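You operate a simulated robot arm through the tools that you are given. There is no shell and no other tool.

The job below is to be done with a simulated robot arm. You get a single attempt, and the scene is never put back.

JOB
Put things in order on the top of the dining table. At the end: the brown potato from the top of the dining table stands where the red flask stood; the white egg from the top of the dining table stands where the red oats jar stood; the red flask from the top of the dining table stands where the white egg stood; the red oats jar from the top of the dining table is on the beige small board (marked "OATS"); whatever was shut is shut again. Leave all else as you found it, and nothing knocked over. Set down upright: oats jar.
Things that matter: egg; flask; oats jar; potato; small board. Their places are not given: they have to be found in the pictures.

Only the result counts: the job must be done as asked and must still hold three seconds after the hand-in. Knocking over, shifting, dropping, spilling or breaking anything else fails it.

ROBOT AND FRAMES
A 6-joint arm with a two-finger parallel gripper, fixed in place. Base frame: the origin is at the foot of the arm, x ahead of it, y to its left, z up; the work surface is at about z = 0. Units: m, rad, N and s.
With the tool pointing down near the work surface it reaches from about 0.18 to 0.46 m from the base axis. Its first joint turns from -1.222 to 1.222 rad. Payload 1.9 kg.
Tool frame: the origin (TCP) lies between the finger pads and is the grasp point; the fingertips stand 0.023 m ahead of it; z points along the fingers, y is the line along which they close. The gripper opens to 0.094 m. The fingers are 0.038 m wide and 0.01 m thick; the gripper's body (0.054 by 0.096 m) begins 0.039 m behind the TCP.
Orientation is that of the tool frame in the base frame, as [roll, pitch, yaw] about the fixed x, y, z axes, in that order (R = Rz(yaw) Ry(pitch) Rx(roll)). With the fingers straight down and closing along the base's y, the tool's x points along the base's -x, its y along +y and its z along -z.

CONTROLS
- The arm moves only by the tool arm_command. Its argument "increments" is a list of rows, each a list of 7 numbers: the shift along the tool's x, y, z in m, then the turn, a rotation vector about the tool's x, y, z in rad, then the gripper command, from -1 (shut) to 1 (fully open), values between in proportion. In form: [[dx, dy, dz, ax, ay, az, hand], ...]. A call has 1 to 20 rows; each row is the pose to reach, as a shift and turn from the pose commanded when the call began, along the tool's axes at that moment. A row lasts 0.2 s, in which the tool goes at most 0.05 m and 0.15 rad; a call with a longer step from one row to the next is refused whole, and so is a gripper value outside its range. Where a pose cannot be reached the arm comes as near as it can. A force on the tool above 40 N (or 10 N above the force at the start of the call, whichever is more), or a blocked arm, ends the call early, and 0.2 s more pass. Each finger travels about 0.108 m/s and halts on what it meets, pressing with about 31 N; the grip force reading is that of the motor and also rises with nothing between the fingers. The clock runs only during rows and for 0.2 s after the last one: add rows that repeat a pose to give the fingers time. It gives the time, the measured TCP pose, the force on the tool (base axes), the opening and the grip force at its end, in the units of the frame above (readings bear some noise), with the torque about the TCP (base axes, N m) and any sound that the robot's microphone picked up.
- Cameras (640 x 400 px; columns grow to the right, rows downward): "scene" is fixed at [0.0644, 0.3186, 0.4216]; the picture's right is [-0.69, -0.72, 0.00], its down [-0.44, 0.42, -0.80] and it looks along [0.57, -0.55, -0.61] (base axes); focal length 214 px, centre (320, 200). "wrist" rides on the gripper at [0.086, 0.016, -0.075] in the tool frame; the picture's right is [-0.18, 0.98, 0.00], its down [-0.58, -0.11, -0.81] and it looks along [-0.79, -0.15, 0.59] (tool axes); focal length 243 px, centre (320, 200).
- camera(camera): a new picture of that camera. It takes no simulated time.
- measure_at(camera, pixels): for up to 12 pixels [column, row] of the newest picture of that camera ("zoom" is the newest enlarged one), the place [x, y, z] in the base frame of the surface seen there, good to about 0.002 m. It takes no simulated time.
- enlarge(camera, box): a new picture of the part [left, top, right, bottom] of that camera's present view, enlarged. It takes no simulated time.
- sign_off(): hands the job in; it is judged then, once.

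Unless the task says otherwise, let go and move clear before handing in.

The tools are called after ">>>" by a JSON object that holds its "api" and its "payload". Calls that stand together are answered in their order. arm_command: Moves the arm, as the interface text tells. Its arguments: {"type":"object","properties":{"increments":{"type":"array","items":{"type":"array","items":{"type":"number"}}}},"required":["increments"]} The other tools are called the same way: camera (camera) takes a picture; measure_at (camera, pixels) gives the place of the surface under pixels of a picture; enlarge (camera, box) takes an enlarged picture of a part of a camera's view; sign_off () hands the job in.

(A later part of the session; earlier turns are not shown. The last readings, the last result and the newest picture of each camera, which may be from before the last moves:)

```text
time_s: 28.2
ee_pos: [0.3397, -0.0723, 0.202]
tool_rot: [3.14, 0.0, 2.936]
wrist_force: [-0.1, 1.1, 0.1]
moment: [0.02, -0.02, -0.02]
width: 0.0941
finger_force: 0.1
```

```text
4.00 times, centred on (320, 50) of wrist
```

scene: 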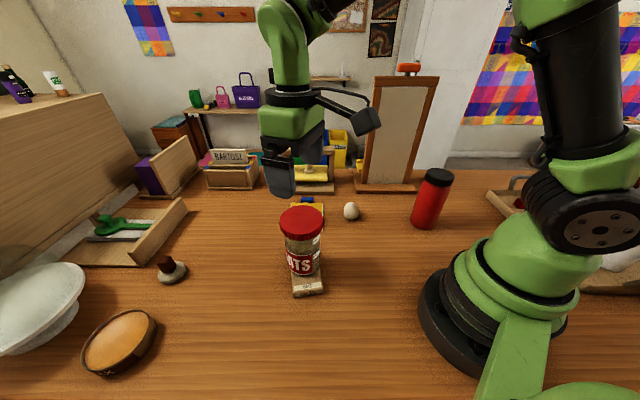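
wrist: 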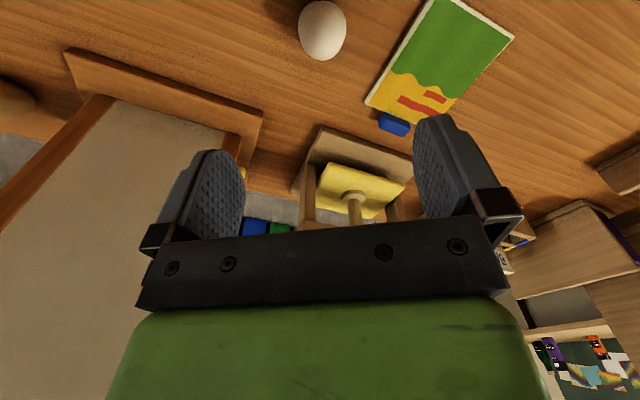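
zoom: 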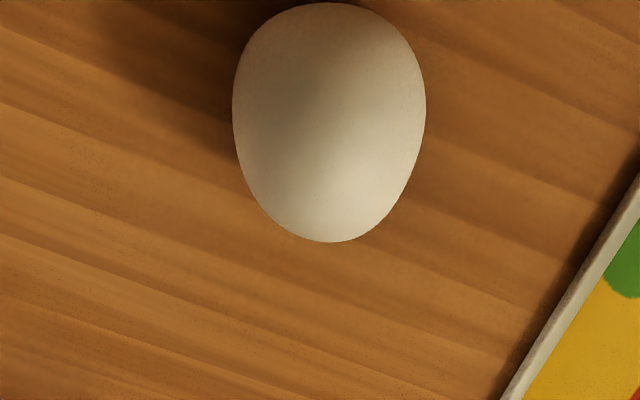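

The egg is visible at wrist (322,30), in the column midway between the fingers. I measure its surface and the potato that peeks out at (12,97).

>>> {"api": "measure_at", "payload": {"camera": "zoom", "pixels": [[330, 235], [330, 200], [330, 160], [330, 120], [330, 80], [330, 40], [240, 110], [260, 110], [400, 110], [420, 110], [330, 15], [290, 200]]}}

>>> {"api": "measure_at", "payload": {"camera": "wrist", "pixels": [[10, 90], [25, 97], [12, 105], [5, 97], [20, 103], [30, 100], [5, 85], [65, 55], [262, 120], [100, 100], [225, 135], [405, 60]]}}

>>> {"api": "enlarge", "payload": {"camera": "wrist", "box": [0, 40, 160, 140]}}

```text
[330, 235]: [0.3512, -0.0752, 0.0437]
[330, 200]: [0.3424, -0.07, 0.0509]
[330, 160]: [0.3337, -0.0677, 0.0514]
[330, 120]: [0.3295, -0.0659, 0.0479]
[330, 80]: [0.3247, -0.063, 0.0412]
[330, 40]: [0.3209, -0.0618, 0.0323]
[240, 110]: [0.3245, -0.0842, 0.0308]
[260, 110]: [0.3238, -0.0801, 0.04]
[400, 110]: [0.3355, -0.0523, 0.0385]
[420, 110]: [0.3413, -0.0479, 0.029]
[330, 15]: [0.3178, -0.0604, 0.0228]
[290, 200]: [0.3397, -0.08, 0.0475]
```

```text
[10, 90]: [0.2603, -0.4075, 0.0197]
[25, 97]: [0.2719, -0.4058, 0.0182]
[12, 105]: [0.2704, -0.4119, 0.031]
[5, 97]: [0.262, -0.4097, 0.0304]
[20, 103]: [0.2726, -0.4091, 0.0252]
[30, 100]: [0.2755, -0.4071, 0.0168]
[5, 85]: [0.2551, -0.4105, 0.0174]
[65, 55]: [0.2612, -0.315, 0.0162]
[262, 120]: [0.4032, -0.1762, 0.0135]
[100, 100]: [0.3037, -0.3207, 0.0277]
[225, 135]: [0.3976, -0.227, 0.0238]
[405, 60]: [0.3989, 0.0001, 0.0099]
```

```text
4.00 times, centred on (80, 90) of wrist
```

zoom: 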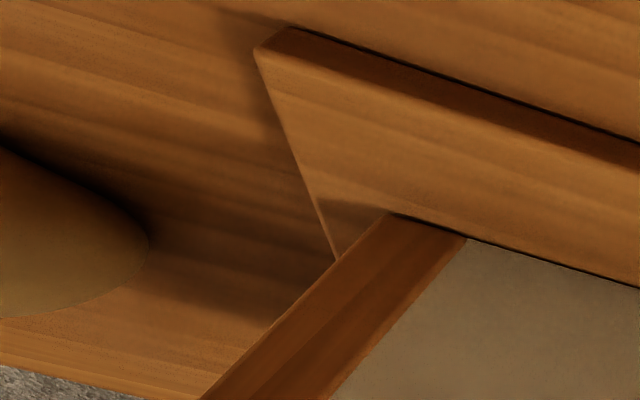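

The egg's centre works out at about (0.3385,-0.0695), about 2 mm from the TCP, top at ≈0.052. I correct that and descend to z≈0.028 with the fingers open around it.

>>> {"api": "arm_command", "payload": {"increments": [[0.0018, 0.0025, 0.04, 0, 0, 0, 1], [0.0018, 0.0025, 0.08, 0, 0, 0, 1], [0.0018, 0.0025, 0.115, 0, 0, 0, 1], [0.0018, 0.0025, 0.145, 0, 0, 0, 1], [0.0018, 0.0025, 0.165, 0, 0, 0, 1], [0.0018, 0.0025, 0.174, 0, 0, 0, 1], [0.0018, 0.0025, 0.174, 0, 0, 0, 1]]}}

>>> {"api": "camera", "payload": {"camera": "wrist"}}

>>> {"api": "enlarge", "payload": {"camera": "scene", "box": [290, 150, 420, 240]}}

```text
time_s: 29.8
ee_pos: [0.3376, -0.0688, 0.0272]
tool_rot: [3.138, 0.0, 2.935]
wrist_force: [0.4, 0.0, -0.7]
moment: [0.02, -0.01, -0.02]
width: 0.0942
finger_force: 0.1
```

```text
taken
```

wrist: 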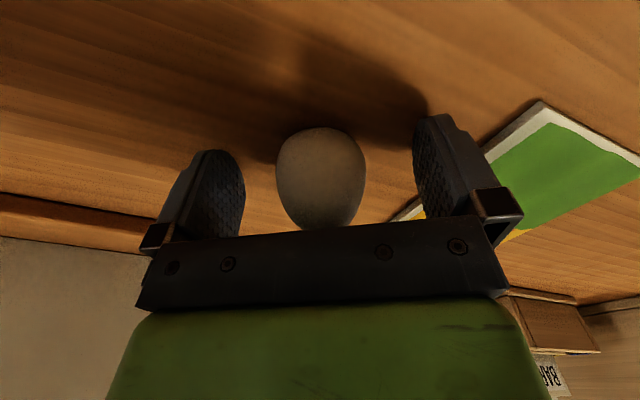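

```text
4.44 times, centred on (355, 195) of scene
```

zoom: 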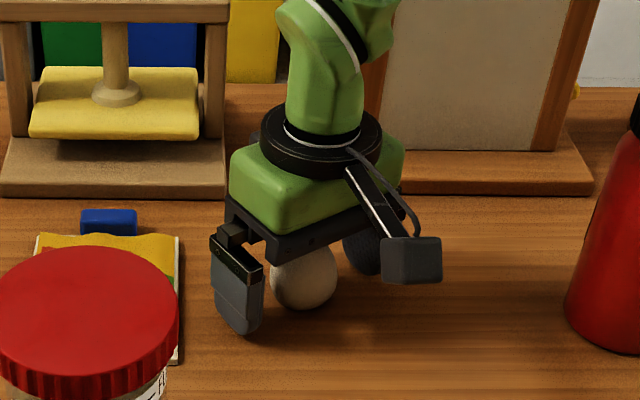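

The egg sits centred between the fingers (columns 276–366). I close gently in small steps to find the width at which contact begins.

>>> {"api": "arm_command", "payload": {"increments": [[0, 0, 0, 0, 0, 0, 0.4], [0, 0, 0, 0, 0, 0, 0.1], [0, 0, 0, 0, 0, 0, 0.0], [0, 0, 0, 0, 0, 0, -0.06], [0, 0, 0, 0, 0, 0, -0.06]]}}

>>> {"api": "camera", "payload": {"camera": "wrist"}}

```text
time_s: 31.0
ee_pos: [0.3381, -0.0689, 0.0259]
tool_rot: [3.141, 0.0, 2.936]
wrist_force: [0.3, 0.7, 0.0]
moment: [-0.02, -0.07, 0.01]
width: 0.0444
finger_force: 0.0
```

```text
taken
```

wrist: 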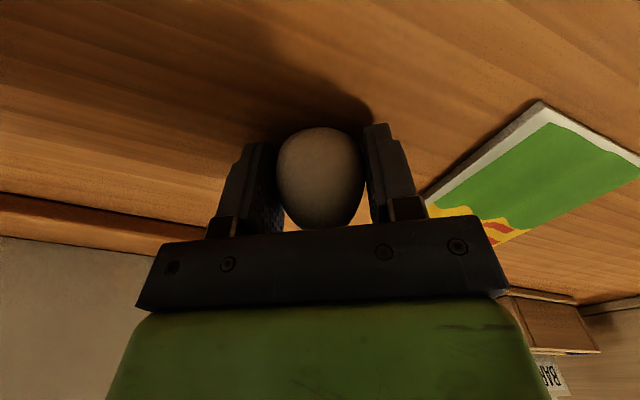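

At 0.044 m there is still no contact. I close on in finer steps.

>>> {"api": "arm_command", "payload": {"increments": [[0, 0, 0, 0, 0, 0, -0.1], [0, 0, 0, 0, 0, 0, -0.13], [0, 0, 0, 0, 0, 0, -0.16], [0, 0, 0, 0, 0, 0, -0.16]]}}

```text
time_s: 32.0
ee_pos: [0.3365, -0.0699, 0.0265]
tool_rot: [3.14, 0.0, 2.936]
wrist_force: [0.1, -0.7, 1.1]
moment: [-0.07, 0.0, -0.02]
width: 0.0421
finger_force: 12.0
```

Contact at 0.0421 m with a gentle 12 N grip. I lift the egg slowly and check.

>>> {"api": "arm_command", "payload": {"increments": [[0, 0, -0.01, 0, 0, 0, -0.16], [0, 0, -0.03, 0, 0, 0, -0.16], [0, 0, -0.06, 0, 0, 0, -0.16], [0, 0, -0.1, 0, 0, 0, -0.16], [0, 0, -0.14, 0, 0, 0, -0.16], [0, 0, -0.18, 0, 0, 0, -0.16], [0, 0, -0.22, 0, 0, 0, -0.16], [0, 0, -0.22, 0, 0, 0, -0.16]]}}

>>> {"api": "camera", "payload": {"camera": "wrist"}}

>>> {"api": "camera", "payload": {"camera": "scene"}}

```text
time_s: 33.8
ee_pos: [0.3361, -0.0691, 0.2487]
tool_rot: [3.141, 0.0, 2.936]
wrist_force: [0.5, -0.4, -0.1]
moment: [-0.01, 0.03, -0.01]
width: 0.0421
finger_force: 12.4
```

```text
taken
```

wrist: 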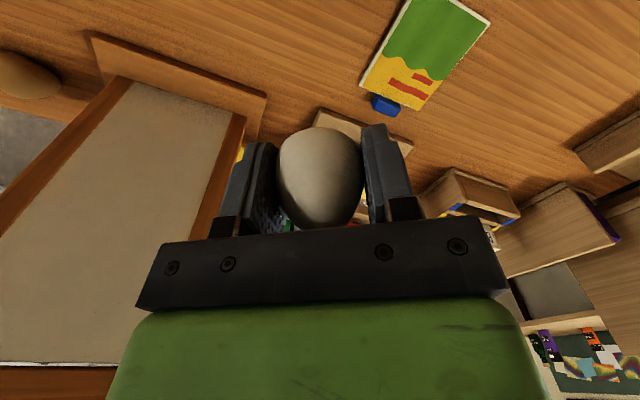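

```text
taken
```

scene: 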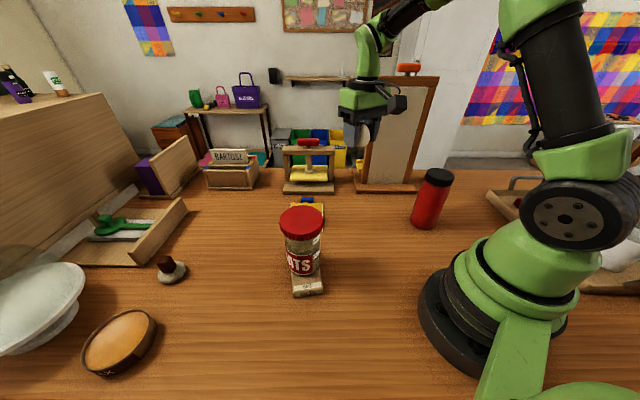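

The egg is held firmly at z≈0.25. The potato now shows fully at wrist (28,75), so I measure it before carrying on.

>>> {"api": "enlarge", "payload": {"camera": "wrist", "box": [0, 30, 128, 110]}}

>>> {"api": "measure_at", "payload": {"camera": "wrist", "pixels": [[28, 54], [28, 62], [28, 70], [28, 78], [28, 86], [28, 94], [8, 75], [18, 75], [38, 75], [48, 75], [56, 80], [3, 80]]}}

```text
5.00 times, centred on (64, 70) of wrist
```

zoom: 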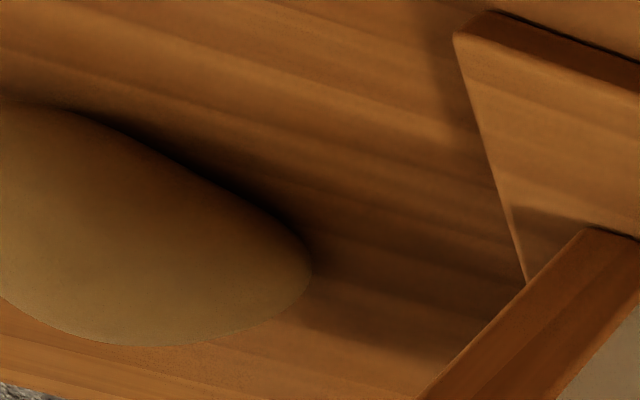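

```text
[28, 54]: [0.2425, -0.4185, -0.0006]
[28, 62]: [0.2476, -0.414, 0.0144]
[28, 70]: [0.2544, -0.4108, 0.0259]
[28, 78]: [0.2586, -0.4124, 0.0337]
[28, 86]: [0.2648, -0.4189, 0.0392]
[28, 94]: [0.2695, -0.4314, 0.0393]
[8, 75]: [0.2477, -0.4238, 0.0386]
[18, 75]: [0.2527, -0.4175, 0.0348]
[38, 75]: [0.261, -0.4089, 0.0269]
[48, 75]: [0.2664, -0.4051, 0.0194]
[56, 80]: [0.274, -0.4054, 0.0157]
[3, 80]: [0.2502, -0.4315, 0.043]
```

The potato is an elongated lump around (0.255,-0.43), top ≈0.043; I will look again later. Now I carry the egg at z≈0.25 over to near the jar's old place.

>>> {"api": "arm_command", "payload": {"increments": [[0.0115, 0.0261, 0, 0, 0, -0.0791, -0.16], [0.023, 0.0523, 0, 0, 0, -0.1583, -0.16], [0.0345, 0.0784, 0, 0, 0, -0.2374, -0.16], [0.0461, 0.1045, 0, 0, 0, -0.3166, -0.16], [0.0576, 0.1306, 0, 0, 0, -0.3957, -0.16], [0.0691, 0.1568, 0, 0, 0, -0.4749, -0.16], [0.0806, 0.1829, 0, 0, 0, -0.554, -0.16], [0.0921, 0.209, 0, 0, 0, -0.6331, -0.16], [0.1036, 0.2352, 0, 0, 0, -0.7123, -0.16], [0.1151, 0.2613, 0, 0, 0, -0.7914, -0.16], [0.1267, 0.2874, 0, 0, 0, -0.8706, -0.16], [0.1382, 0.3135, 0, 0, 0, -0.9497, -0.16], [0.1497, 0.3397, 0, 0, 0, -1.0289, -0.16], [0.1612, 0.3658, 0, 0, 0, -1.108, -0.16], [0.1612, 0.3658, 0, 0, 0, -1.108, -0.16]]}}

>>> {"api": "camera", "payload": {"camera": "wrist"}}

```text
time_s: 37.0
ee_pos: [0.2537, 0.3234, 0.2471]
tool_rot: [3.14, 0.001, -2.239]
wrist_force: [-0.1, -0.9, -0.6]
moment: [0.03, -0.02, 0.02]
width: 0.0421
finger_force: 11.6
```

```text
taken
```

wrist: 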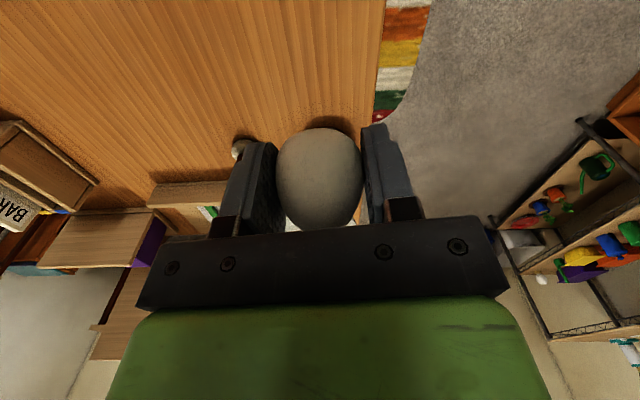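

The egg is still well held at (0.254,0.323,0.247). I move out 19 mm while lowering to z≈0.04, then check.

>>> {"api": "arm_command", "payload": {"increments": [[0, 0, 0.03, 0, 0, 0, -0.16], [0, 0, 0.06, 0, 0, 0, -0.16], [-0.005, -0.0003, 0.09, 0, 0, 0, -0.16], [-0.01, -0.0006, 0.12, 0, 0, 0, -0.16], [-0.015, -0.001, 0.15, 0, 0, 0, -0.16], [-0.019, -0.0013, 0.175, 0, 0, 0, -0.16], [-0.019, -0.0013, 0.195, 0, 0, 0, -0.16], [-0.019, -0.0013, 0.207, 0, 0, 0, -0.16], [-0.019, -0.0013, 0.207, 0, 0, 0, -0.16]]}}

>>> {"api": "enlarge", "payload": {"camera": "scene", "box": [120, 260, 300, 400]}}

>>> {"api": "camera", "payload": {"camera": "wrist"}}

```text
time_s: 39.0
ee_pos: [0.2666, 0.3359, 0.0391]
tool_rot: [3.14, 0.001, -2.241]
wrist_force: [-0.2, 0.3, -1.4]
moment: [0.0, 0.0, -0.01]
width: 0.0418
finger_force: 11.6
```

```text
2.86 times, centred on (210, 330) of scene
```

zoom: 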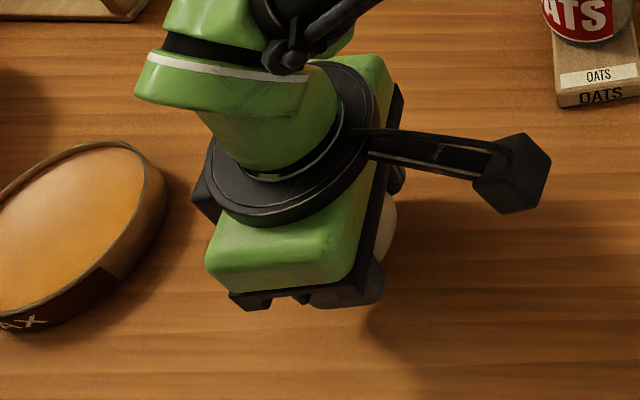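

```text
taken
```

wrist: 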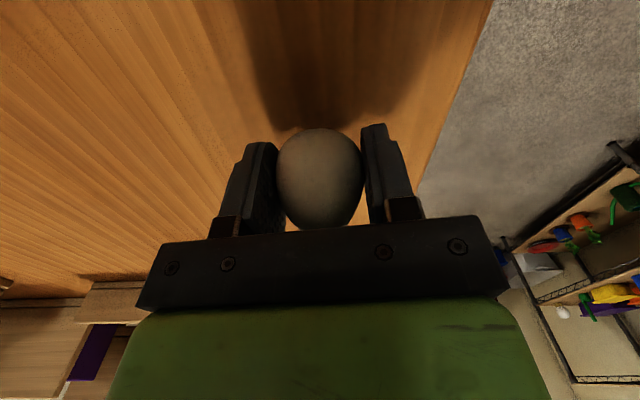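

Position is good at (0.2666,0.336). I lower another 11 mm to almost touch, then in millimetre steps.

>>> {"api": "arm_command", "payload": {"increments": [[0, 0, 0.006, 0, 0, 0, -0.16], [0, 0, 0.01, 0, 0, 0, -0.16], [0, 0, 0.0115, 0, 0, 0, -0.16], [0, 0, 0.0115, 0, 0, 0, -0.16]]}}

```text
time_s: 40.0
ee_pos: [0.2678, 0.3378, 0.0287]
tool_rot: [3.14, 0.002, -2.239]
wrist_force: [-0.9, -0.1, 0.0]
moment: [0.0, -0.01, -0.02]
width: 0.0417
finger_force: 12.2
```

>>> {"api": "arm_command", "payload": {"increments": [[0, 0, 0.001, 0, 0, 0, -0.16], [0, 0, 0.001, 0, 0, 0, -0.16], [0, 0, 0.002, 0, 0, 0, -0.16], [0, 0, 0.002, 0, 0, 0, -0.16]]}}

```text
time_s: 41.0
ee_pos: [0.2674, 0.3364, 0.0261]
tool_rot: [3.141, 0.002, -2.239]
wrist_force: [-0.2, 0.5, 0.2]
moment: [-0.01, -0.01, 0.01]
width: 0.0422
finger_force: 12.0
```

>>> {"api": "arm_command", "payload": {"increments": [[0, 0, 0.001, 0, 0, 0, -0.16], [0, 0, 0.001, 0, 0, 0, -0.16]]}}

```text
time_s: 41.6
ee_pos: [0.2676, 0.3369, 0.027]
tool_rot: [3.14, 0.003, -2.238]
wrist_force: [-1.6, -2.4, 9.4]
moment: [-0.14, -0.06, -0.08]
width: 0.0419
finger_force: 12.0
```

Contact with the table (9 N), so the egg is down. I relieve the push by a millimetre and open slowly.

>>> {"api": "arm_command", "payload": {"increments": [[0, 0, -0.0008, 0, 0, 0, -0.14], [0, 0, -0.0008, 0, 0, 0, -0.12], [0, 0, -0.0008, 0, 0, 0, -0.1], [0, 0, -0.0008, 0, 0, 0, -0.07], [0, 0, -0.0008, 0, 0, 0, -0.03], [0, 0, -0.0008, 0, 0, 0, 0.05], [0, 0, -0.0008, 0, 0, 0, 0.2], [0, 0, -0.0008, 0, 0, 0, 0.5], [0, 0, -0.0008, 0, 0, 0, 0.8], [0, 0, -0.0008, 0, 0, 0, 0.8]]}}

>>> {"api": "camera", "payload": {"camera": "wrist"}}

```text
time_s: 43.8
ee_pos: [0.2656, 0.3369, 0.0266]
tool_rot: [3.141, 0.003, -2.239]
wrist_force: [0.4, -0.3, -0.1]
moment: [0.03, 0.0, 0.01]
width: 0.0845
finger_force: 0.0
```

```text
taken
```

wrist: 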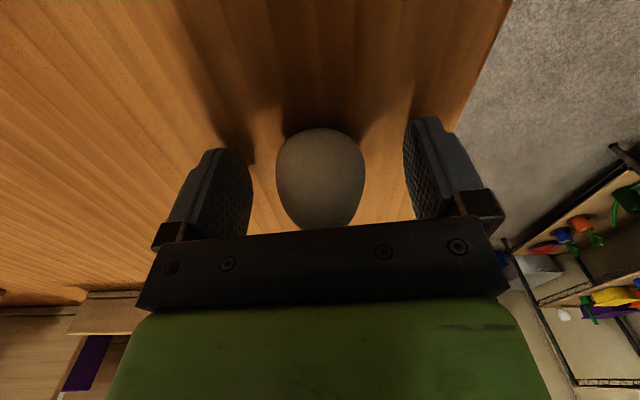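

The egg stands free between the open fingers at columns 276–366. I rise straight up to z≈0.25 and check the scene.

>>> {"api": "arm_command", "payload": {"increments": [[0, 0, -0.01, 0, 0, 0, 0.8], [0, 0, -0.03, 0, 0, 0, 0.8], [0, 0, -0.06, 0, 0, 0, 0.8], [0, 0, -0.1, 0, 0, 0, 0.9], [0, 0, -0.14, 0, 0, 0, 1], [0, 0, -0.18, 0, 0, 0, 1], [0, 0, -0.21, 0, 0, 0, 1], [0, 0, -0.21, 0, 0, 0, 1]]}}

>>> {"api": "camera", "payload": {"camera": "scene"}}

>>> {"api": "camera", "payload": {"camera": "wrist"}}

```text
time_s: 45.6
ee_pos: [0.2671, 0.335, 0.2377]
tool_rot: [3.141, 0.003, -2.239]
wrist_force: [0.5, 0.0, -0.8]
moment: [-0.01, -0.02, -0.02]
width: 0.0942
finger_force: 0.1
```

```text
taken
```

scene: 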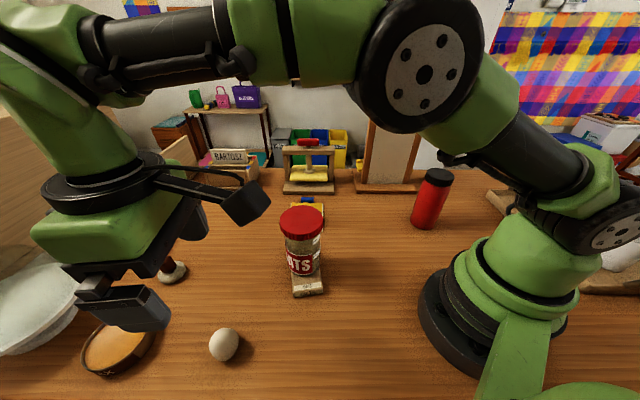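

```text
taken
```

wrist: 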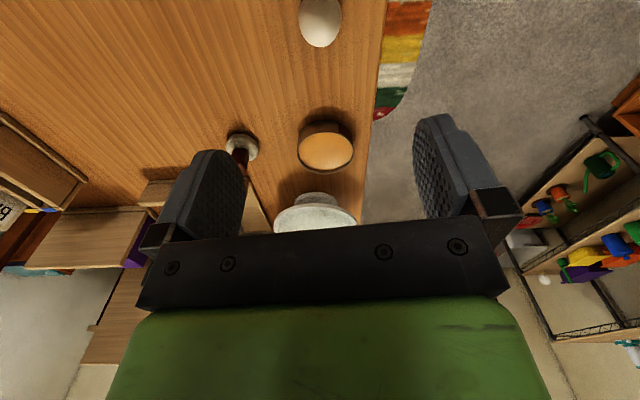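

The egg stands upright at scene (224,344), where the jar was. Next the flask: I move to above (0.185,-0.195) at z≈0.25, passing well above the jar.

>>> {"api": "arm_command", "payload": {"increments": [[0.0259, -0.0147, -0.0007, 0, 0, 0.0952, 1], [0.0519, -0.0293, -0.0014, 0, 0, 0.1904, 1], [0.0778, -0.044, -0.0021, 0, 0, 0.2857, 1], [0.1038, -0.0587, -0.0027, 0, 0, 0.3809, 1], [0.1297, -0.0733, -0.0034, 0, 0, 0.4761, 1], [0.1556, -0.088, -0.0041, 0, 0, 0.5713, 1], [0.1816, -0.1027, -0.0048, 0, 0, 0.6666, 1], [0.2075, -0.1173, -0.0055, 0, 0, 0.7618, 1], [0.2335, -0.132, -0.0062, 0, 0, 0.857, 1], [0.2594, -0.1467, -0.0068, 0, 0, 0.9522, 1], [0.2853, -0.1613, -0.0075, 0, 0, 1.0474, 1], [0.3113, -0.176, -0.0082, 0, 0, 1.1427, 1], [0.3372, -0.1907, -0.0089, 0, 0, 1.2379, 1], [0.3631, -0.2053, -0.0096, 0, 0, 1.3331, 1], [0.3891, -0.22, -0.0103, 0, 0, 1.4283, 1], [0.415, -0.2347, -0.0109, 0, 0, 1.5236, 1], [0.441, -0.2493, -0.0116, 0, 0, 1.6188, 1], [0.4669, -0.264, -0.0123, 0, 0, 1.714, 1], [0.4669, -0.264, -0.0123, 0, 0, 1.714, 1]]}}

>>> {"api": "camera", "payload": {"camera": "wrist"}}

>>> {"api": "camera", "payload": {"camera": "scene"}}

```text
time_s: 49.6
ee_pos: [0.1838, -0.1938, 0.2478]
tool_rot: [3.141, -0.001, 2.327]
wrist_force: [-0.5, 0.5, -0.4]
moment: [-0.01, 0.01, -0.02]
width: 0.0939
finger_force: 0.0
```

```text
taken
```

wrist: 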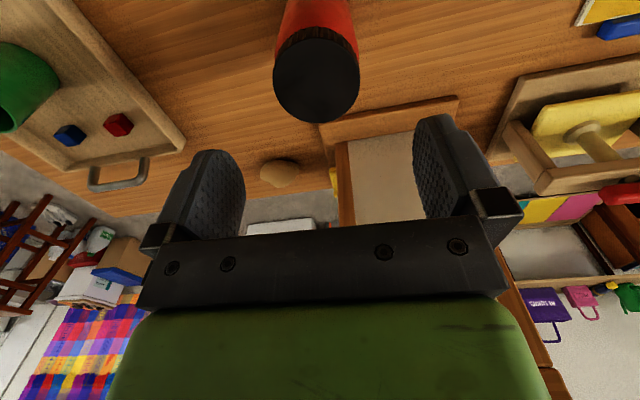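

```text
taken
```

scene: 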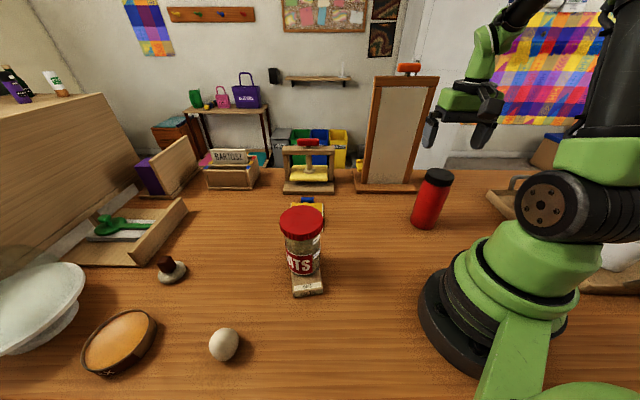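

The flask lid is at wrist (316,80), and the potato shows at (280,172) in full. I measure both plus the frame edge.

>>> {"api": "enlarge", "payload": {"camera": "wrist", "box": [230, 20, 390, 200]}}

>>> {"api": "measure_at", "payload": {"camera": "wrist", "pixels": [[278, 80], [285, 100], [300, 115], [316, 120], [335, 113], [350, 98], [356, 78], [316, 80], [316, 50], [345, 55], [288, 55], [316, 20]]}}

>>> {"api": "measure_at", "payload": {"camera": "wrist", "pixels": [[280, 161], [280, 166], [280, 172], [280, 178], [280, 184], [264, 172], [270, 172], [290, 172], [297, 172], [299, 177], [264, 180], [340, 150]]}}

```text
2.22 times, centred on (310, 110) of wrist
```

zoom: 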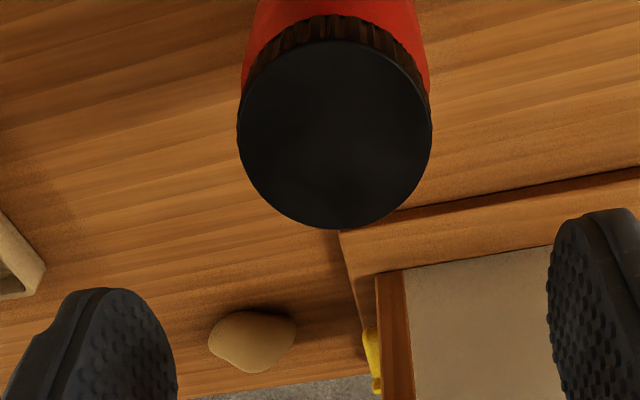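

```text
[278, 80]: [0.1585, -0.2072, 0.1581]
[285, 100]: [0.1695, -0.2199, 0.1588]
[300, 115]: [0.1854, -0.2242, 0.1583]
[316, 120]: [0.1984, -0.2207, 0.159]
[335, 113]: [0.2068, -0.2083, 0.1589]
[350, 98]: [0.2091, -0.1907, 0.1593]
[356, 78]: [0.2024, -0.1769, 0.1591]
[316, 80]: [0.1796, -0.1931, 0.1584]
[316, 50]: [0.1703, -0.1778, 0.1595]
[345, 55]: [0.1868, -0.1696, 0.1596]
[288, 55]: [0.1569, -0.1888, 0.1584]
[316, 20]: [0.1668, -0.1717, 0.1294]
```

```text
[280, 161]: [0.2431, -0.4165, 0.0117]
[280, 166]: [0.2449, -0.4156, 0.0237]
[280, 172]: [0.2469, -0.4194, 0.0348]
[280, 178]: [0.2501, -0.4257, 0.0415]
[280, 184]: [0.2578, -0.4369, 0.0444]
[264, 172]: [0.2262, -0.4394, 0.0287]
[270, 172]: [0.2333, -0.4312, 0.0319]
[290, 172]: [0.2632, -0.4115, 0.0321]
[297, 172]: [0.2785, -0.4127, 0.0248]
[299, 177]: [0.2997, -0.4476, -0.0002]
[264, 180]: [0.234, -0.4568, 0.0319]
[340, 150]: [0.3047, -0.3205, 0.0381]
```

The flask lid fits a centre of (0.183,-0.196) with top at 0.159, about 2 mm from the TCP. I correct and descend to z≈0.128 to straddle the flask's upper body.

>>> {"api": "arm_command", "payload": {"increments": [[-0.0012, -0.0015, 0.03, 0, 0, 0, 1], [-0.0012, -0.0015, 0.055, 0, 0, 0, 1], [-0.0012, -0.0015, 0.075, 0, 0, 0, 1], [-0.0012, -0.0015, 0.095, 0, 0, 0, 1], [-0.0012, -0.0015, 0.11, 0, 0, 0, 1], [-0.0012, -0.0015, 0.119, 0, 0, 0, 1], [-0.0012, -0.0015, 0.119, 0, 0, 0, 1]]}}

>>> {"api": "camera", "payload": {"camera": "wrist"}}

>>> {"api": "enlarge", "payload": {"camera": "scene", "box": [380, 110, 540, 240]}}

```text
time_s: 51.2
ee_pos: [0.1842, -0.1962, 0.1295]
tool_rot: [-3.141, -0.002, 2.328]
wrist_force: [0.5, 0.0, 0.6]
moment: [-0.03, 0.01, 0.0]
width: 0.0939
finger_force: 0.0
```

```text
taken
```

wrist: 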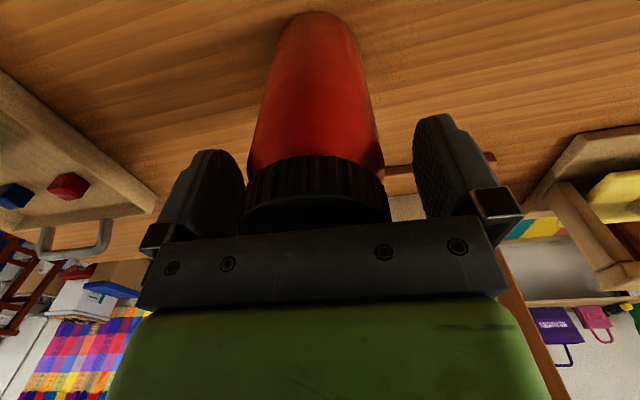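

```text
3.08 times, centred on (460, 175) of scene
```

zoom: 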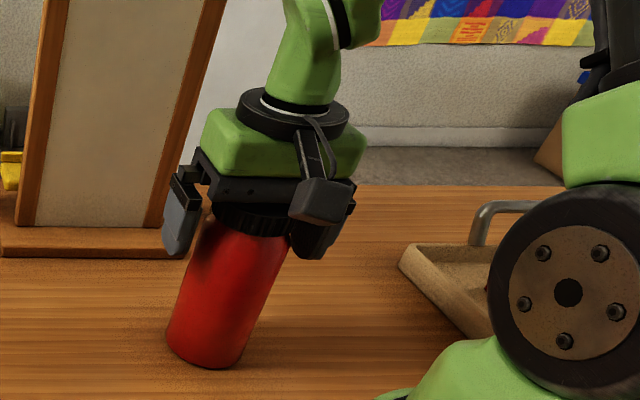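

The flask's top lies between the open fingers (columns 243–390), nearly centred. I close on it step by step.

>>> {"api": "arm_command", "payload": {"increments": [[0, 0, 0, 0, 0, 0, 0.6], [0, 0, 0, 0, 0, 0, 0.45], [0, 0, 0, 0, 0, 0, 0.3], [0, 0, 0, 0, 0, 0, 0.0], [0, 0, 0, 0, 0, 0, -0.5], [0, 0, 0, 0, 0, 0, -0.5]]}}

```text
time_s: 52.6
ee_pos: [0.1845, -0.1958, 0.1287]
tool_rot: [3.141, -0.001, 2.331]
wrist_force: [1.0, -3.0, 0.3]
moment: [-0.16, -0.18, -0.06]
width: 0.0654
finger_force: 30.8
```

Gripped at 0.0654 m with 31 N. I lift the flask by 10 cm and check.

>>> {"api": "arm_command", "payload": {"increments": [[0, 0, -0.008, 0, 0, 0, -0.5], [0, 0, -0.025, 0, 0, 0, -0.5], [0, 0, -0.05, 0, 0, 0, -0.5], [0, 0, -0.075, 0, 0, 0, -0.5], [0, 0, -0.1, 0, 0, 0, -0.5], [0, 0, -0.1, 0, 0, 0, -0.5]]}}

>>> {"api": "camera", "payload": {"camera": "scene"}}

>>> {"api": "camera", "payload": {"camera": "wrist"}}

```text
time_s: 54.0
ee_pos: [0.1848, -0.1966, 0.2295]
tool_rot: [3.139, -0.004, 2.33]
wrist_force: [-0.9, -0.1, -5.6]
moment: [0.0, 0.02, 0.02]
width: 0.0655
finger_force: 31.0
```

```text
taken
```

scene: 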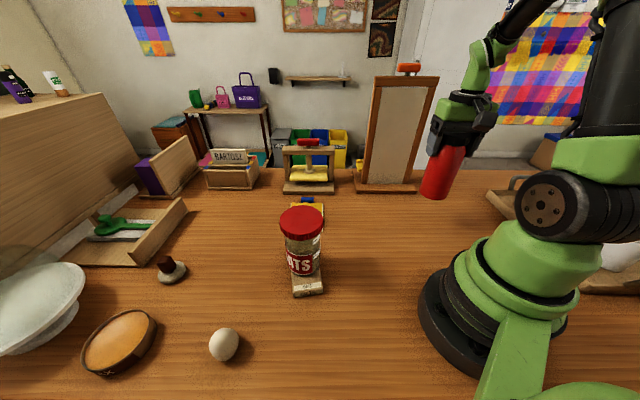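

```text
taken
```

wrist: 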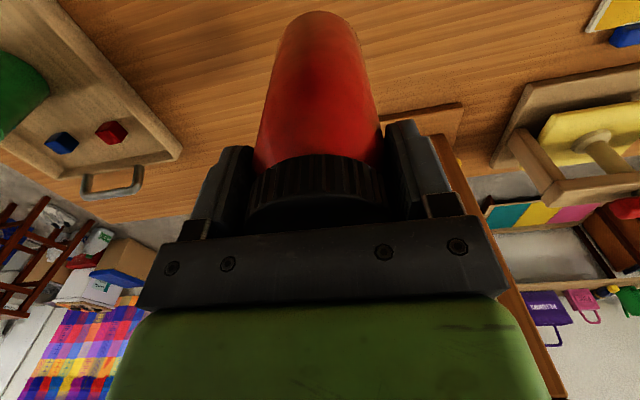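

The flask is held upright (about 5 N). I carry it at z≈0.23 to above the egg's former place (0.3385,-0.0695).

>>> {"api": "arm_command", "payload": {"increments": [[-0.0016, 0.0221, 0, 0, 0, -0.0677, -0.5], [-0.0032, 0.0442, 0, 0, 0, -0.1353, -0.5], [-0.0048, 0.0663, 0, 0, 0, -0.203, -0.5], [-0.0064, 0.0884, 0, 0, 0, -0.2707, -0.5], [-0.0079, 0.1104, 0, 0, 0, -0.3383, -0.5], [-0.0095, 0.1325, 0, 0, 0, -0.406, -0.5], [-0.0111, 0.1546, 0, 0, 0, -0.4737, -0.5], [-0.0127, 0.1767, 0, 0, 0, -0.5413, -0.5], [-0.0143, 0.1988, 0, 0, 0, -0.609, -0.5], [-0.0143, 0.1988, 0, 0, 0, -0.609, -0.5]]}}

>>> {"api": "camera", "payload": {"camera": "scene"}}

>>> {"api": "camera", "payload": {"camera": "wrist"}}

```text
time_s: 56.2
ee_pos: [0.3391, -0.0686, 0.228]
tool_rot: [3.139, -0.001, 2.942]
wrist_force: [0.4, -0.7, -5.7]
moment: [0.01, 0.01, 0.0]
width: 0.0651
finger_force: 30.6
```

```text
taken
```

scene: 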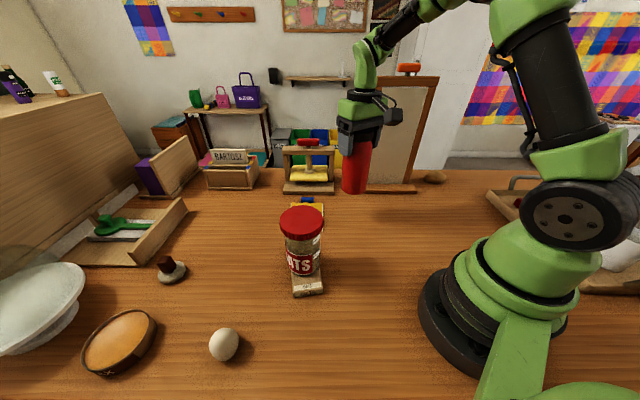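

```text
taken
```

wrist: 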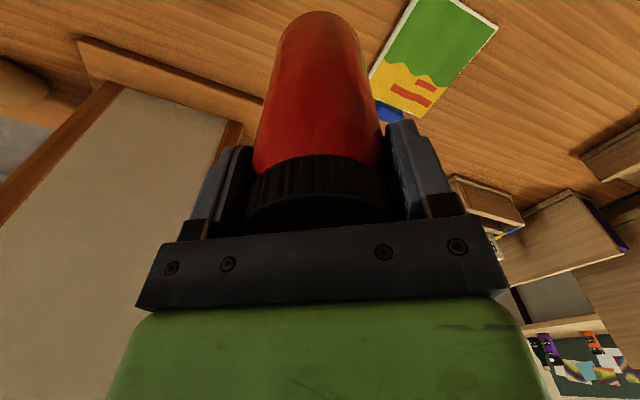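

The flask hangs right above the target; the potato is now visible in the scene at (435,177). I lower the flask to about 1.5 mm above the table.

>>> {"api": "arm_command", "payload": {"increments": [[0, 0, 0.03, 0, 0, 0, -0.5], [0, 0, 0.06, 0, 0, 0, -0.5], [0, 0, 0.08, 0, 0, 0, -0.5], [0, 0, 0.092, 0, 0, 0, -0.5], [0, 0, 0.098, 0, 0, 0, -0.5], [0, 0, 0.098, 0, 0, 0, -0.5]]}}

```text
time_s: 57.6
ee_pos: [0.3395, -0.0699, 0.1319]
tool_rot: [3.14, 0.001, 2.936]
wrist_force: [0.2, -0.3, -7.2]
moment: [0.0, 0.0, -0.01]
width: 0.0652
finger_force: 30.9
```

>>> {"api": "arm_command", "payload": {"increments": [[0, 0, 0.001, 0, 0, 0, -0.5], [0, 0, 0.002, 0, 0, 0, -0.5], [0, 0, 0.002, 0, 0, 0, -0.5]]}}

```text
time_s: 58.4
ee_pos: [0.3385, -0.0687, 0.1297]
tool_rot: [3.14, 0.001, 2.939]
wrist_force: [0.6, -0.7, -6.9]
moment: [0.0, -0.01, -0.01]
width: 0.0654
finger_force: 31.1
```

The force still shows the full weight (-7 N), so the flask is not yet down. I lower another millimetre or so.

>>> {"api": "arm_command", "payload": {"increments": [[0, 0, 0.001, 0, 0, 0, -0.5], [0, 0, 0.0015, 0, 0, 0, -0.5], [0, 0, 0.0015, 0, 0, 0, -0.5]]}}

```text
time_s: 59.2
ee_pos: [0.3386, -0.0691, 0.1283]
tool_rot: [3.139, 0.001, 2.936]
wrist_force: [-5.6, -3.7, 16.7]
moment: [-0.23, 0.56, -0.12]
width: 0.0653
finger_force: 31.1
```

The flask now stands on the table (force +17 N). I relieve 1.2 mm and open the gripper.

>>> {"api": "arm_command", "payload": {"increments": [[0, 0, -0.0008, 0, 0, 0, -0.5], [0, 0, -0.0012, 0, 0, 0, 0.2], [0, 0, -0.0012, 0, 0, 0, 0.4], [0, 0, -0.0012, 0, 0, 0, 0.6], [0, 0, -0.0012, 0, 0, 0, 0.8], [0, 0, -0.0012, 0, 0, 0, 1], [0, 0, -0.0012, 0, 0, 0, 1]]}}

>>> {"api": "camera", "payload": {"camera": "wrist"}}

```text
time_s: 60.8
ee_pos: [0.3394, -0.0695, 0.1289]
tool_rot: [3.141, 0.002, 2.939]
wrist_force: [0.6, -0.5, -0.1]
moment: [-0.03, 0.01, 0.03]
width: 0.094
finger_force: 0.0
```

```text
taken
```

wrist: 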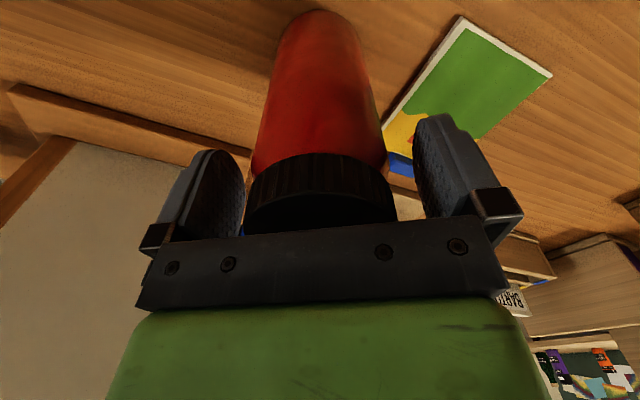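

The flask stands free between the open fingers. I rise straight up and check the whole scene.

>>> {"api": "arm_command", "payload": {"increments": [[0, 0, -0.02, 0, 0, 0, 1], [0, 0, -0.05, 0, 0, 0, 1], [0, 0, -0.09, 0, 0, 0, 1], [0, 0, -0.13, 0, 0, 0, 1], [0, 0, -0.16, 0, 0, 0, 1], [0, 0, -0.16, 0, 0, 0, 1]]}}

>>> {"api": "camera", "payload": {"camera": "scene"}}

>>> {"api": "enlarge", "payload": {"camera": "scene", "box": [400, 150, 480, 200]}}

>>> {"api": "camera", "payload": {"camera": "wrist"}}

```text
time_s: 62.2
ee_pos: [0.3394, -0.0685, 0.2883]
tool_rot: [3.14, 0.0, 2.939]
wrist_force: [0.0, -0.6, 0.7]
moment: [-0.02, 0.02, 0.0]
width: 0.0939
finger_force: 0.1
```

```text
taken
```

scene: 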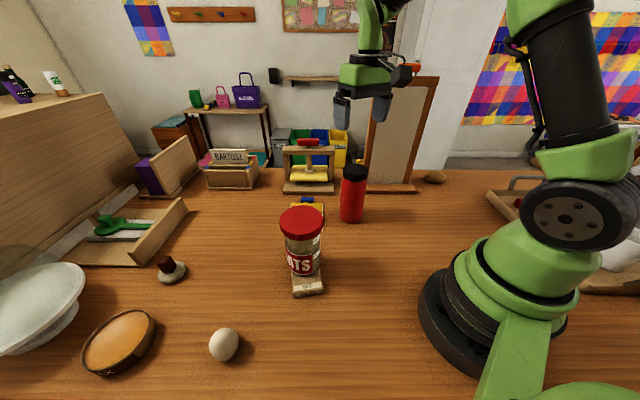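

```text
8.00 times, centred on (440, 175) of scene
```

zoom: 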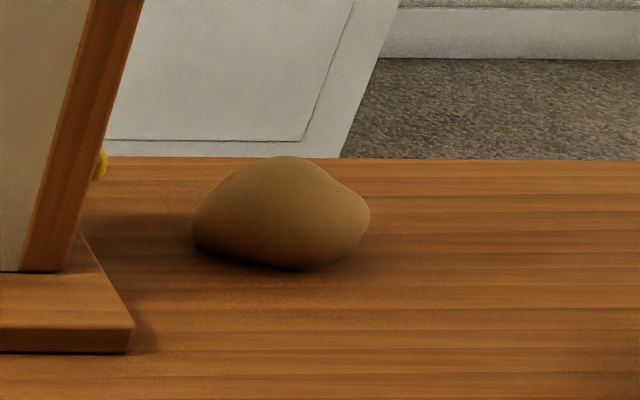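

```text
taken
```

wrist: 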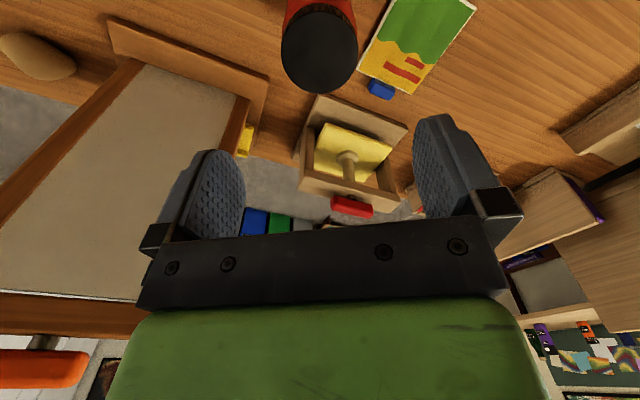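

The flask stands upright at scene (352,193), and the potato is fully visible in both views: scene zoom (282,212) and wrist (38,57). I measure its outline.

>>> {"api": "measure_at", "payload": {"camera": "zoom", "pixels": [[200, 225], [215, 225], [240, 240], [280, 262], [285, 240], [285, 215], [285, 190], [285, 165], [320, 255], [350, 225], [364, 215], [330, 180]]}}

>>> {"api": "measure_at", "payload": {"camera": "wrist", "pixels": [[4, 43], [15, 38], [30, 40], [50, 50], [65, 58], [73, 68], [60, 76], [40, 78], [20, 68], [8, 55], [38, 58], [28, 52]]}}

>>> {"api": "enlarge", "payload": {"camera": "wrist", "box": [0, 10, 128, 90]}}

```text
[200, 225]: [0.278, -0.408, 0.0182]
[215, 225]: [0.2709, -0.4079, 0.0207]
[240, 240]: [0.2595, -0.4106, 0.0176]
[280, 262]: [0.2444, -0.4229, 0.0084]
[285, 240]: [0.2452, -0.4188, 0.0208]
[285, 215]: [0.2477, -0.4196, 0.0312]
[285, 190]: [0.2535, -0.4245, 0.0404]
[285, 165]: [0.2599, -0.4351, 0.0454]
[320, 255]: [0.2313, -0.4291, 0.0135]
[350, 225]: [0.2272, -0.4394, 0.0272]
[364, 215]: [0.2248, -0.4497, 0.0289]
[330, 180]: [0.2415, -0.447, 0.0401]
```

```text
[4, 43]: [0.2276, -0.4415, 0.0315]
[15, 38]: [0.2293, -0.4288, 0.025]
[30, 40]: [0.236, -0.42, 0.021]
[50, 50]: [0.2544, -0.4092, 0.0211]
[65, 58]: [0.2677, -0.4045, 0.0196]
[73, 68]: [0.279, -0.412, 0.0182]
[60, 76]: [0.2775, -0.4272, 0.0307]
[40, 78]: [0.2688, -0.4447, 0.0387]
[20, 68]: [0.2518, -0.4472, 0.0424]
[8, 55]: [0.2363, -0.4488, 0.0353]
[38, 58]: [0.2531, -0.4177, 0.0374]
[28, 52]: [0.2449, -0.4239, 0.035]
```

```text
5.00 times, centred on (64, 50) of wrist
```

zoom: 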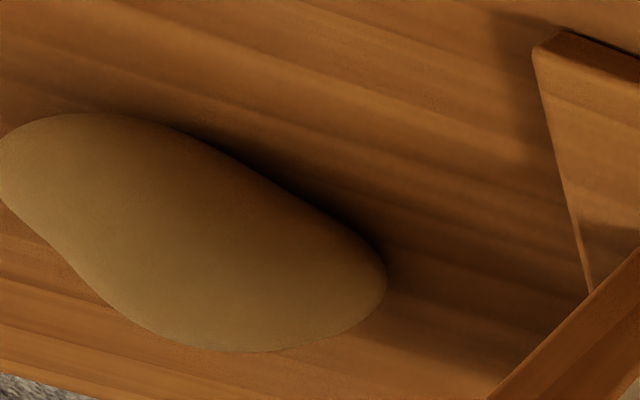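

The potato is about 0.064 long (along roughly 32° in the table plane), 0.05 deep and 0.046 high, centred near (0.2585,-0.435), radius ≈0.506, so I will need a tilted hand. First I retract and turn to a spot at radius 0.28 in that direction, well away from the framed board.

>>> {"api": "arm_command", "payload": {"increments": [[0.0175, -0.0231, 0, 0, 0, 0.0924, 1], [0.035, -0.0463, 0, 0, 0, 0.1849, 1], [0.0526, -0.0694, 0, 0, 0, 0.2773, 1], [0.0701, -0.0926, 0, 0, 0, 0.3698, 1], [0.0876, -0.1157, 0, 0, 0, 0.4622, 1], [0.1051, -0.1389, 0, 0, 0, 0.5547, 1], [0.1227, -0.162, 0, 0, 0, 0.6471, 1], [0.1402, -0.1852, 0, 0, 0, 0.7396, 1], [0.1577, -0.2083, 0, 0, 0, 0.832, 1], [0.1577, -0.2083, 0, 0, 0, 0.832, 1]]}}

>>> {"api": "camera", "payload": {"camera": "wrist"}}

>>> {"api": "camera", "payload": {"camera": "scene"}}

```text
time_s: 64.4
ee_pos: [0.1419, -0.2422, 0.2901]
tool_rot: [3.14, 0.0, 2.103]
wrist_force: [0.6, 0.6, -0.6]
moment: [0.0, 0.02, -0.02]
width: 0.094
finger_force: 0.0
```

```text
taken
```

wrist: 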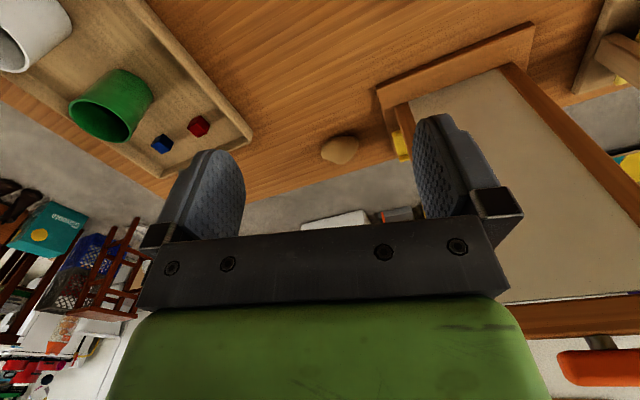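

```text
taken
```

scene: 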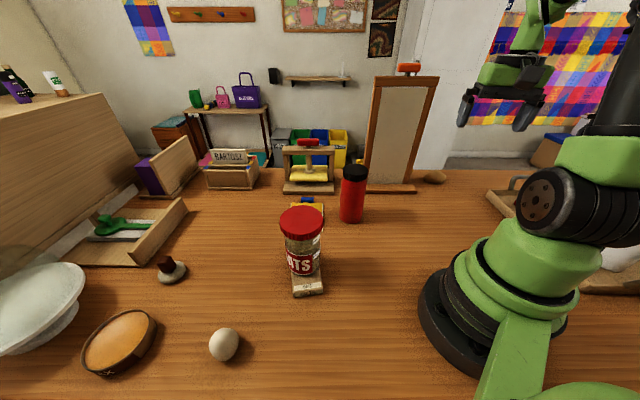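

The potato is at wrist (340,150) with free space between it, the tray corner (250,145) and the frame's foot (380,95). I measure these for clearance.

>>> {"api": "measure_at", "payload": {"camera": "wrist", "pixels": [[322, 150], [340, 138], [340, 150], [340, 160], [357, 148], [330, 160], [250, 143], [378, 92], [395, 108], [405, 105], [245, 130], [330, 143]]}}

>>> {"api": "enlarge", "payload": {"camera": "wrist", "box": [220, 70, 420, 200]}}

```text
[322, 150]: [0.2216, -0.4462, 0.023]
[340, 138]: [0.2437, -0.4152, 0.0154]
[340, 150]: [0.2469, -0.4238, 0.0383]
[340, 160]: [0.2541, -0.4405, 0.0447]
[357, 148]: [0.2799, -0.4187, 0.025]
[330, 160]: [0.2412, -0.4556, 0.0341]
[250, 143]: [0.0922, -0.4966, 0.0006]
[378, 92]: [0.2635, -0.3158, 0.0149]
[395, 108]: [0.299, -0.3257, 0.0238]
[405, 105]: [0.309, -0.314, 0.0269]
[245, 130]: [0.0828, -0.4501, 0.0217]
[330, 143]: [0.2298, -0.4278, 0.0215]
```

```text
3.08 times, centred on (320, 135) of wrist
```

zoom: 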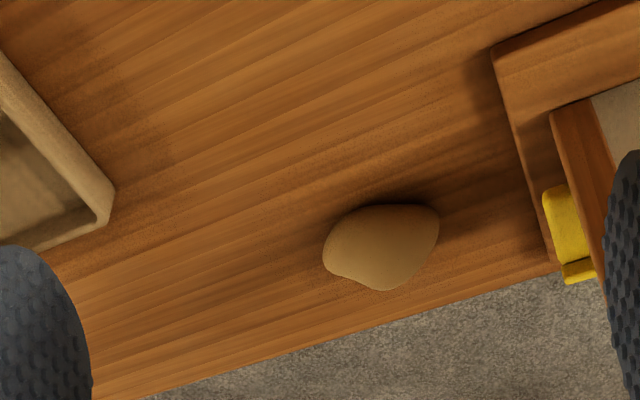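

The frame's foot runs back to about zoom (550,260); I measure that edge since my right finger will pass near it.

>>> {"api": "measure_at", "payload": {"camera": "zoom", "pixels": [[500, 70], [515, 120], [525, 170], [540, 220], [548, 250], [560, 210], [570, 280], [560, 110], [590, 250], [325, 250], [438, 225], [370, 285]]}}

```text
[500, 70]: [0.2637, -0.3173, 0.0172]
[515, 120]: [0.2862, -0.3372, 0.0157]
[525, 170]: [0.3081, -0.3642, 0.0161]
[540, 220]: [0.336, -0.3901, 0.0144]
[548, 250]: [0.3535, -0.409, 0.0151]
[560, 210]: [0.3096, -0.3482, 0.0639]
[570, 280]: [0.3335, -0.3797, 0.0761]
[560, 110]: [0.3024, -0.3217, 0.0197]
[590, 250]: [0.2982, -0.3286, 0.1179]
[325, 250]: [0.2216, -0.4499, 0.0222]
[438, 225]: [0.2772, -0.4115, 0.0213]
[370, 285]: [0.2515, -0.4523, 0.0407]
```

The foot's edge stays at least 2.5 cm to the side of where my right finger will pass. I now tilt the hand outward by 0.35 rad while moving to radius 0.42 and z≈0.14, to test the reach.

>>> {"api": "arm_command", "payload": {"increments": [[-0.02, -0.0004, 0.02, 0, -0.06, 0, 1], [-0.04, -0.0008, 0.045, 0, -0.12, 0, 1], [-0.065, -0.0012, 0.075, 0, -0.18, 0, 1], [-0.09, -0.0016, 0.105, 0, -0.24, 0, 1], [-0.115, -0.002, 0.13, 0, -0.3, 0, 1], [-0.139, -0.0024, 0.15, 0, -0.35, 0, 1], [-0.139, -0.0024, 0.15, 0, -0.35, 0, 1]]}}

>>> {"api": "camera", "payload": {"camera": "wrist"}}

>>> {"api": "camera", "payload": {"camera": "scene"}}

```text
time_s: 66.0
ee_pos: [0.2109, -0.3639, 0.1383]
tool_rot: [3.14, 0.349, 2.104]
wrist_force: [-0.1, -0.3, -0.2]
moment: [0.01, -0.02, 0.03]
width: 0.094
finger_force: 0.0
```

```text
taken
```

wrist: 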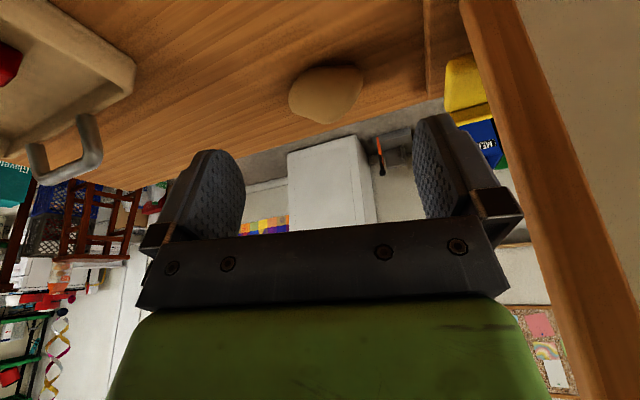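

```text
taken
```

scene: 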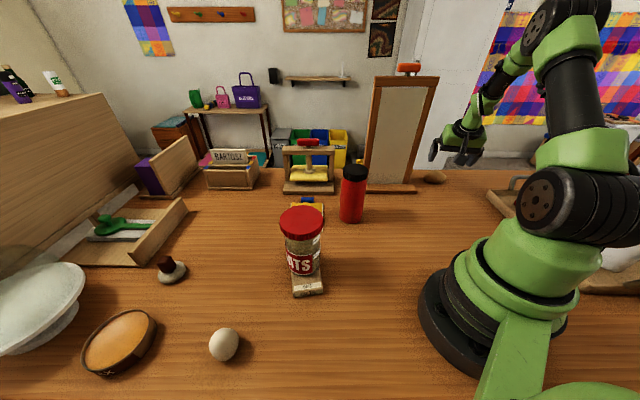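

The tilted pose is reached exactly (radius 0.42, z 0.138, tilt 0.349), and the potato at wrist (325,95) is centred between the fingers. I approach along the tool axis part of the way and look again.

>>> {"api": "arm_command", "payload": {"increments": [[-0.02, 0, 0.0, 0, 0, 0, 1], [-0.0383, 0, 0.015, 0, 0, 0, 1], [-0.0383, 0, 0.04, 0, 0, 0, 1], [-0.0383, 0, 0.065, 0, 0, 0, 1], [-0.0383, 0, 0.065, 0, 0, 0, 1]]}}

>>> {"api": "camera", "payload": {"camera": "wrist"}}

>>> {"api": "enlarge", "payload": {"camera": "scene", "box": [380, 100, 540, 220]}}

```text
time_s: 67.2
ee_pos: [0.2412, -0.4137, 0.0911]
tool_rot: [3.141, 0.349, 2.106]
wrist_force: [0.3, 0.4, -0.3]
moment: [-0.04, 0.0, -0.02]
width: 0.0938
finger_force: 0.1
```

```text
taken
```

wrist: 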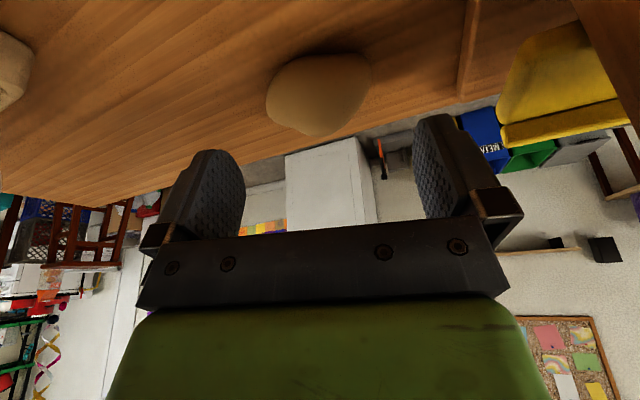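

```text
3.33 times, centred on (460, 160) of scene
```

zoom: 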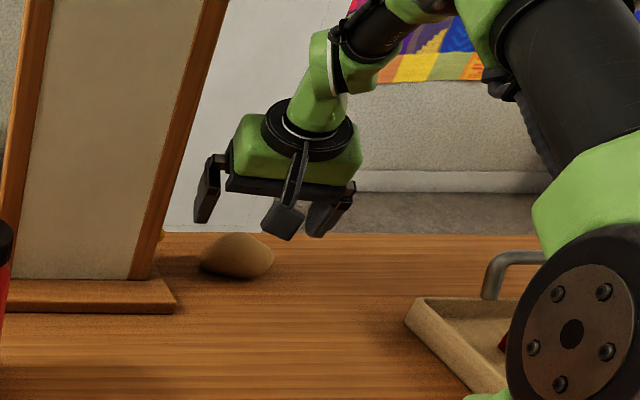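

The TCP is at radius 0.479, z 0.091, and the potato (columns 265–371) is centred on column 318. I continue 6 cm along the tool axis to z≈0.032.

>>> {"api": "arm_command", "payload": {"increments": [[0, 0, 0.015, 0, 0, 0, 1], [0, 0, 0.03, 0, 0, 0, 1], [0, 0, 0.042, 0, 0, 0, 1], [0, 0, 0.052, 0, 0, 0, 1], [0, 0, 0.061, 0, 0, 0, 1], [0, 0, 0.061, 0, 0, 0, 1]]}}

>>> {"api": "camera", "payload": {"camera": "wrist"}}

>>> {"api": "enlarge", "payload": {"camera": "scene", "box": [380, 130, 500, 220]}}

```text
time_s: 68.6
ee_pos: [0.2526, -0.4312, 0.0331]
tool_rot: [3.139, 0.348, 2.107]
wrist_force: [0.3, -0.8, -0.1]
moment: [-0.01, -0.02, 0.01]
width: 0.0939
finger_force: 0.1
```

```text
taken
```

wrist: 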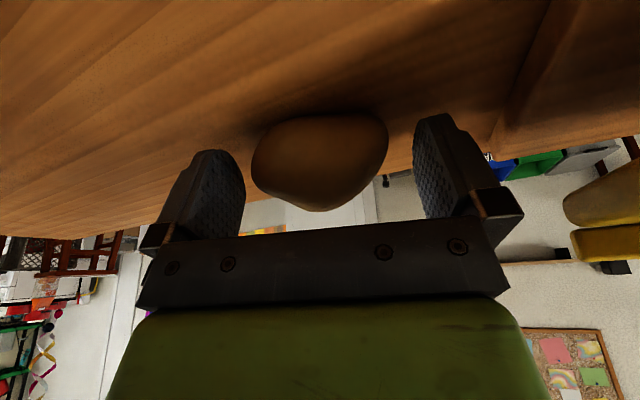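

```text
4.44 times, centred on (440, 175) of scene
```

zoom: 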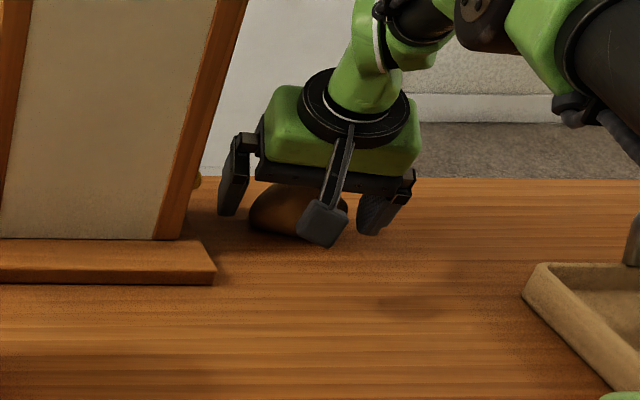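

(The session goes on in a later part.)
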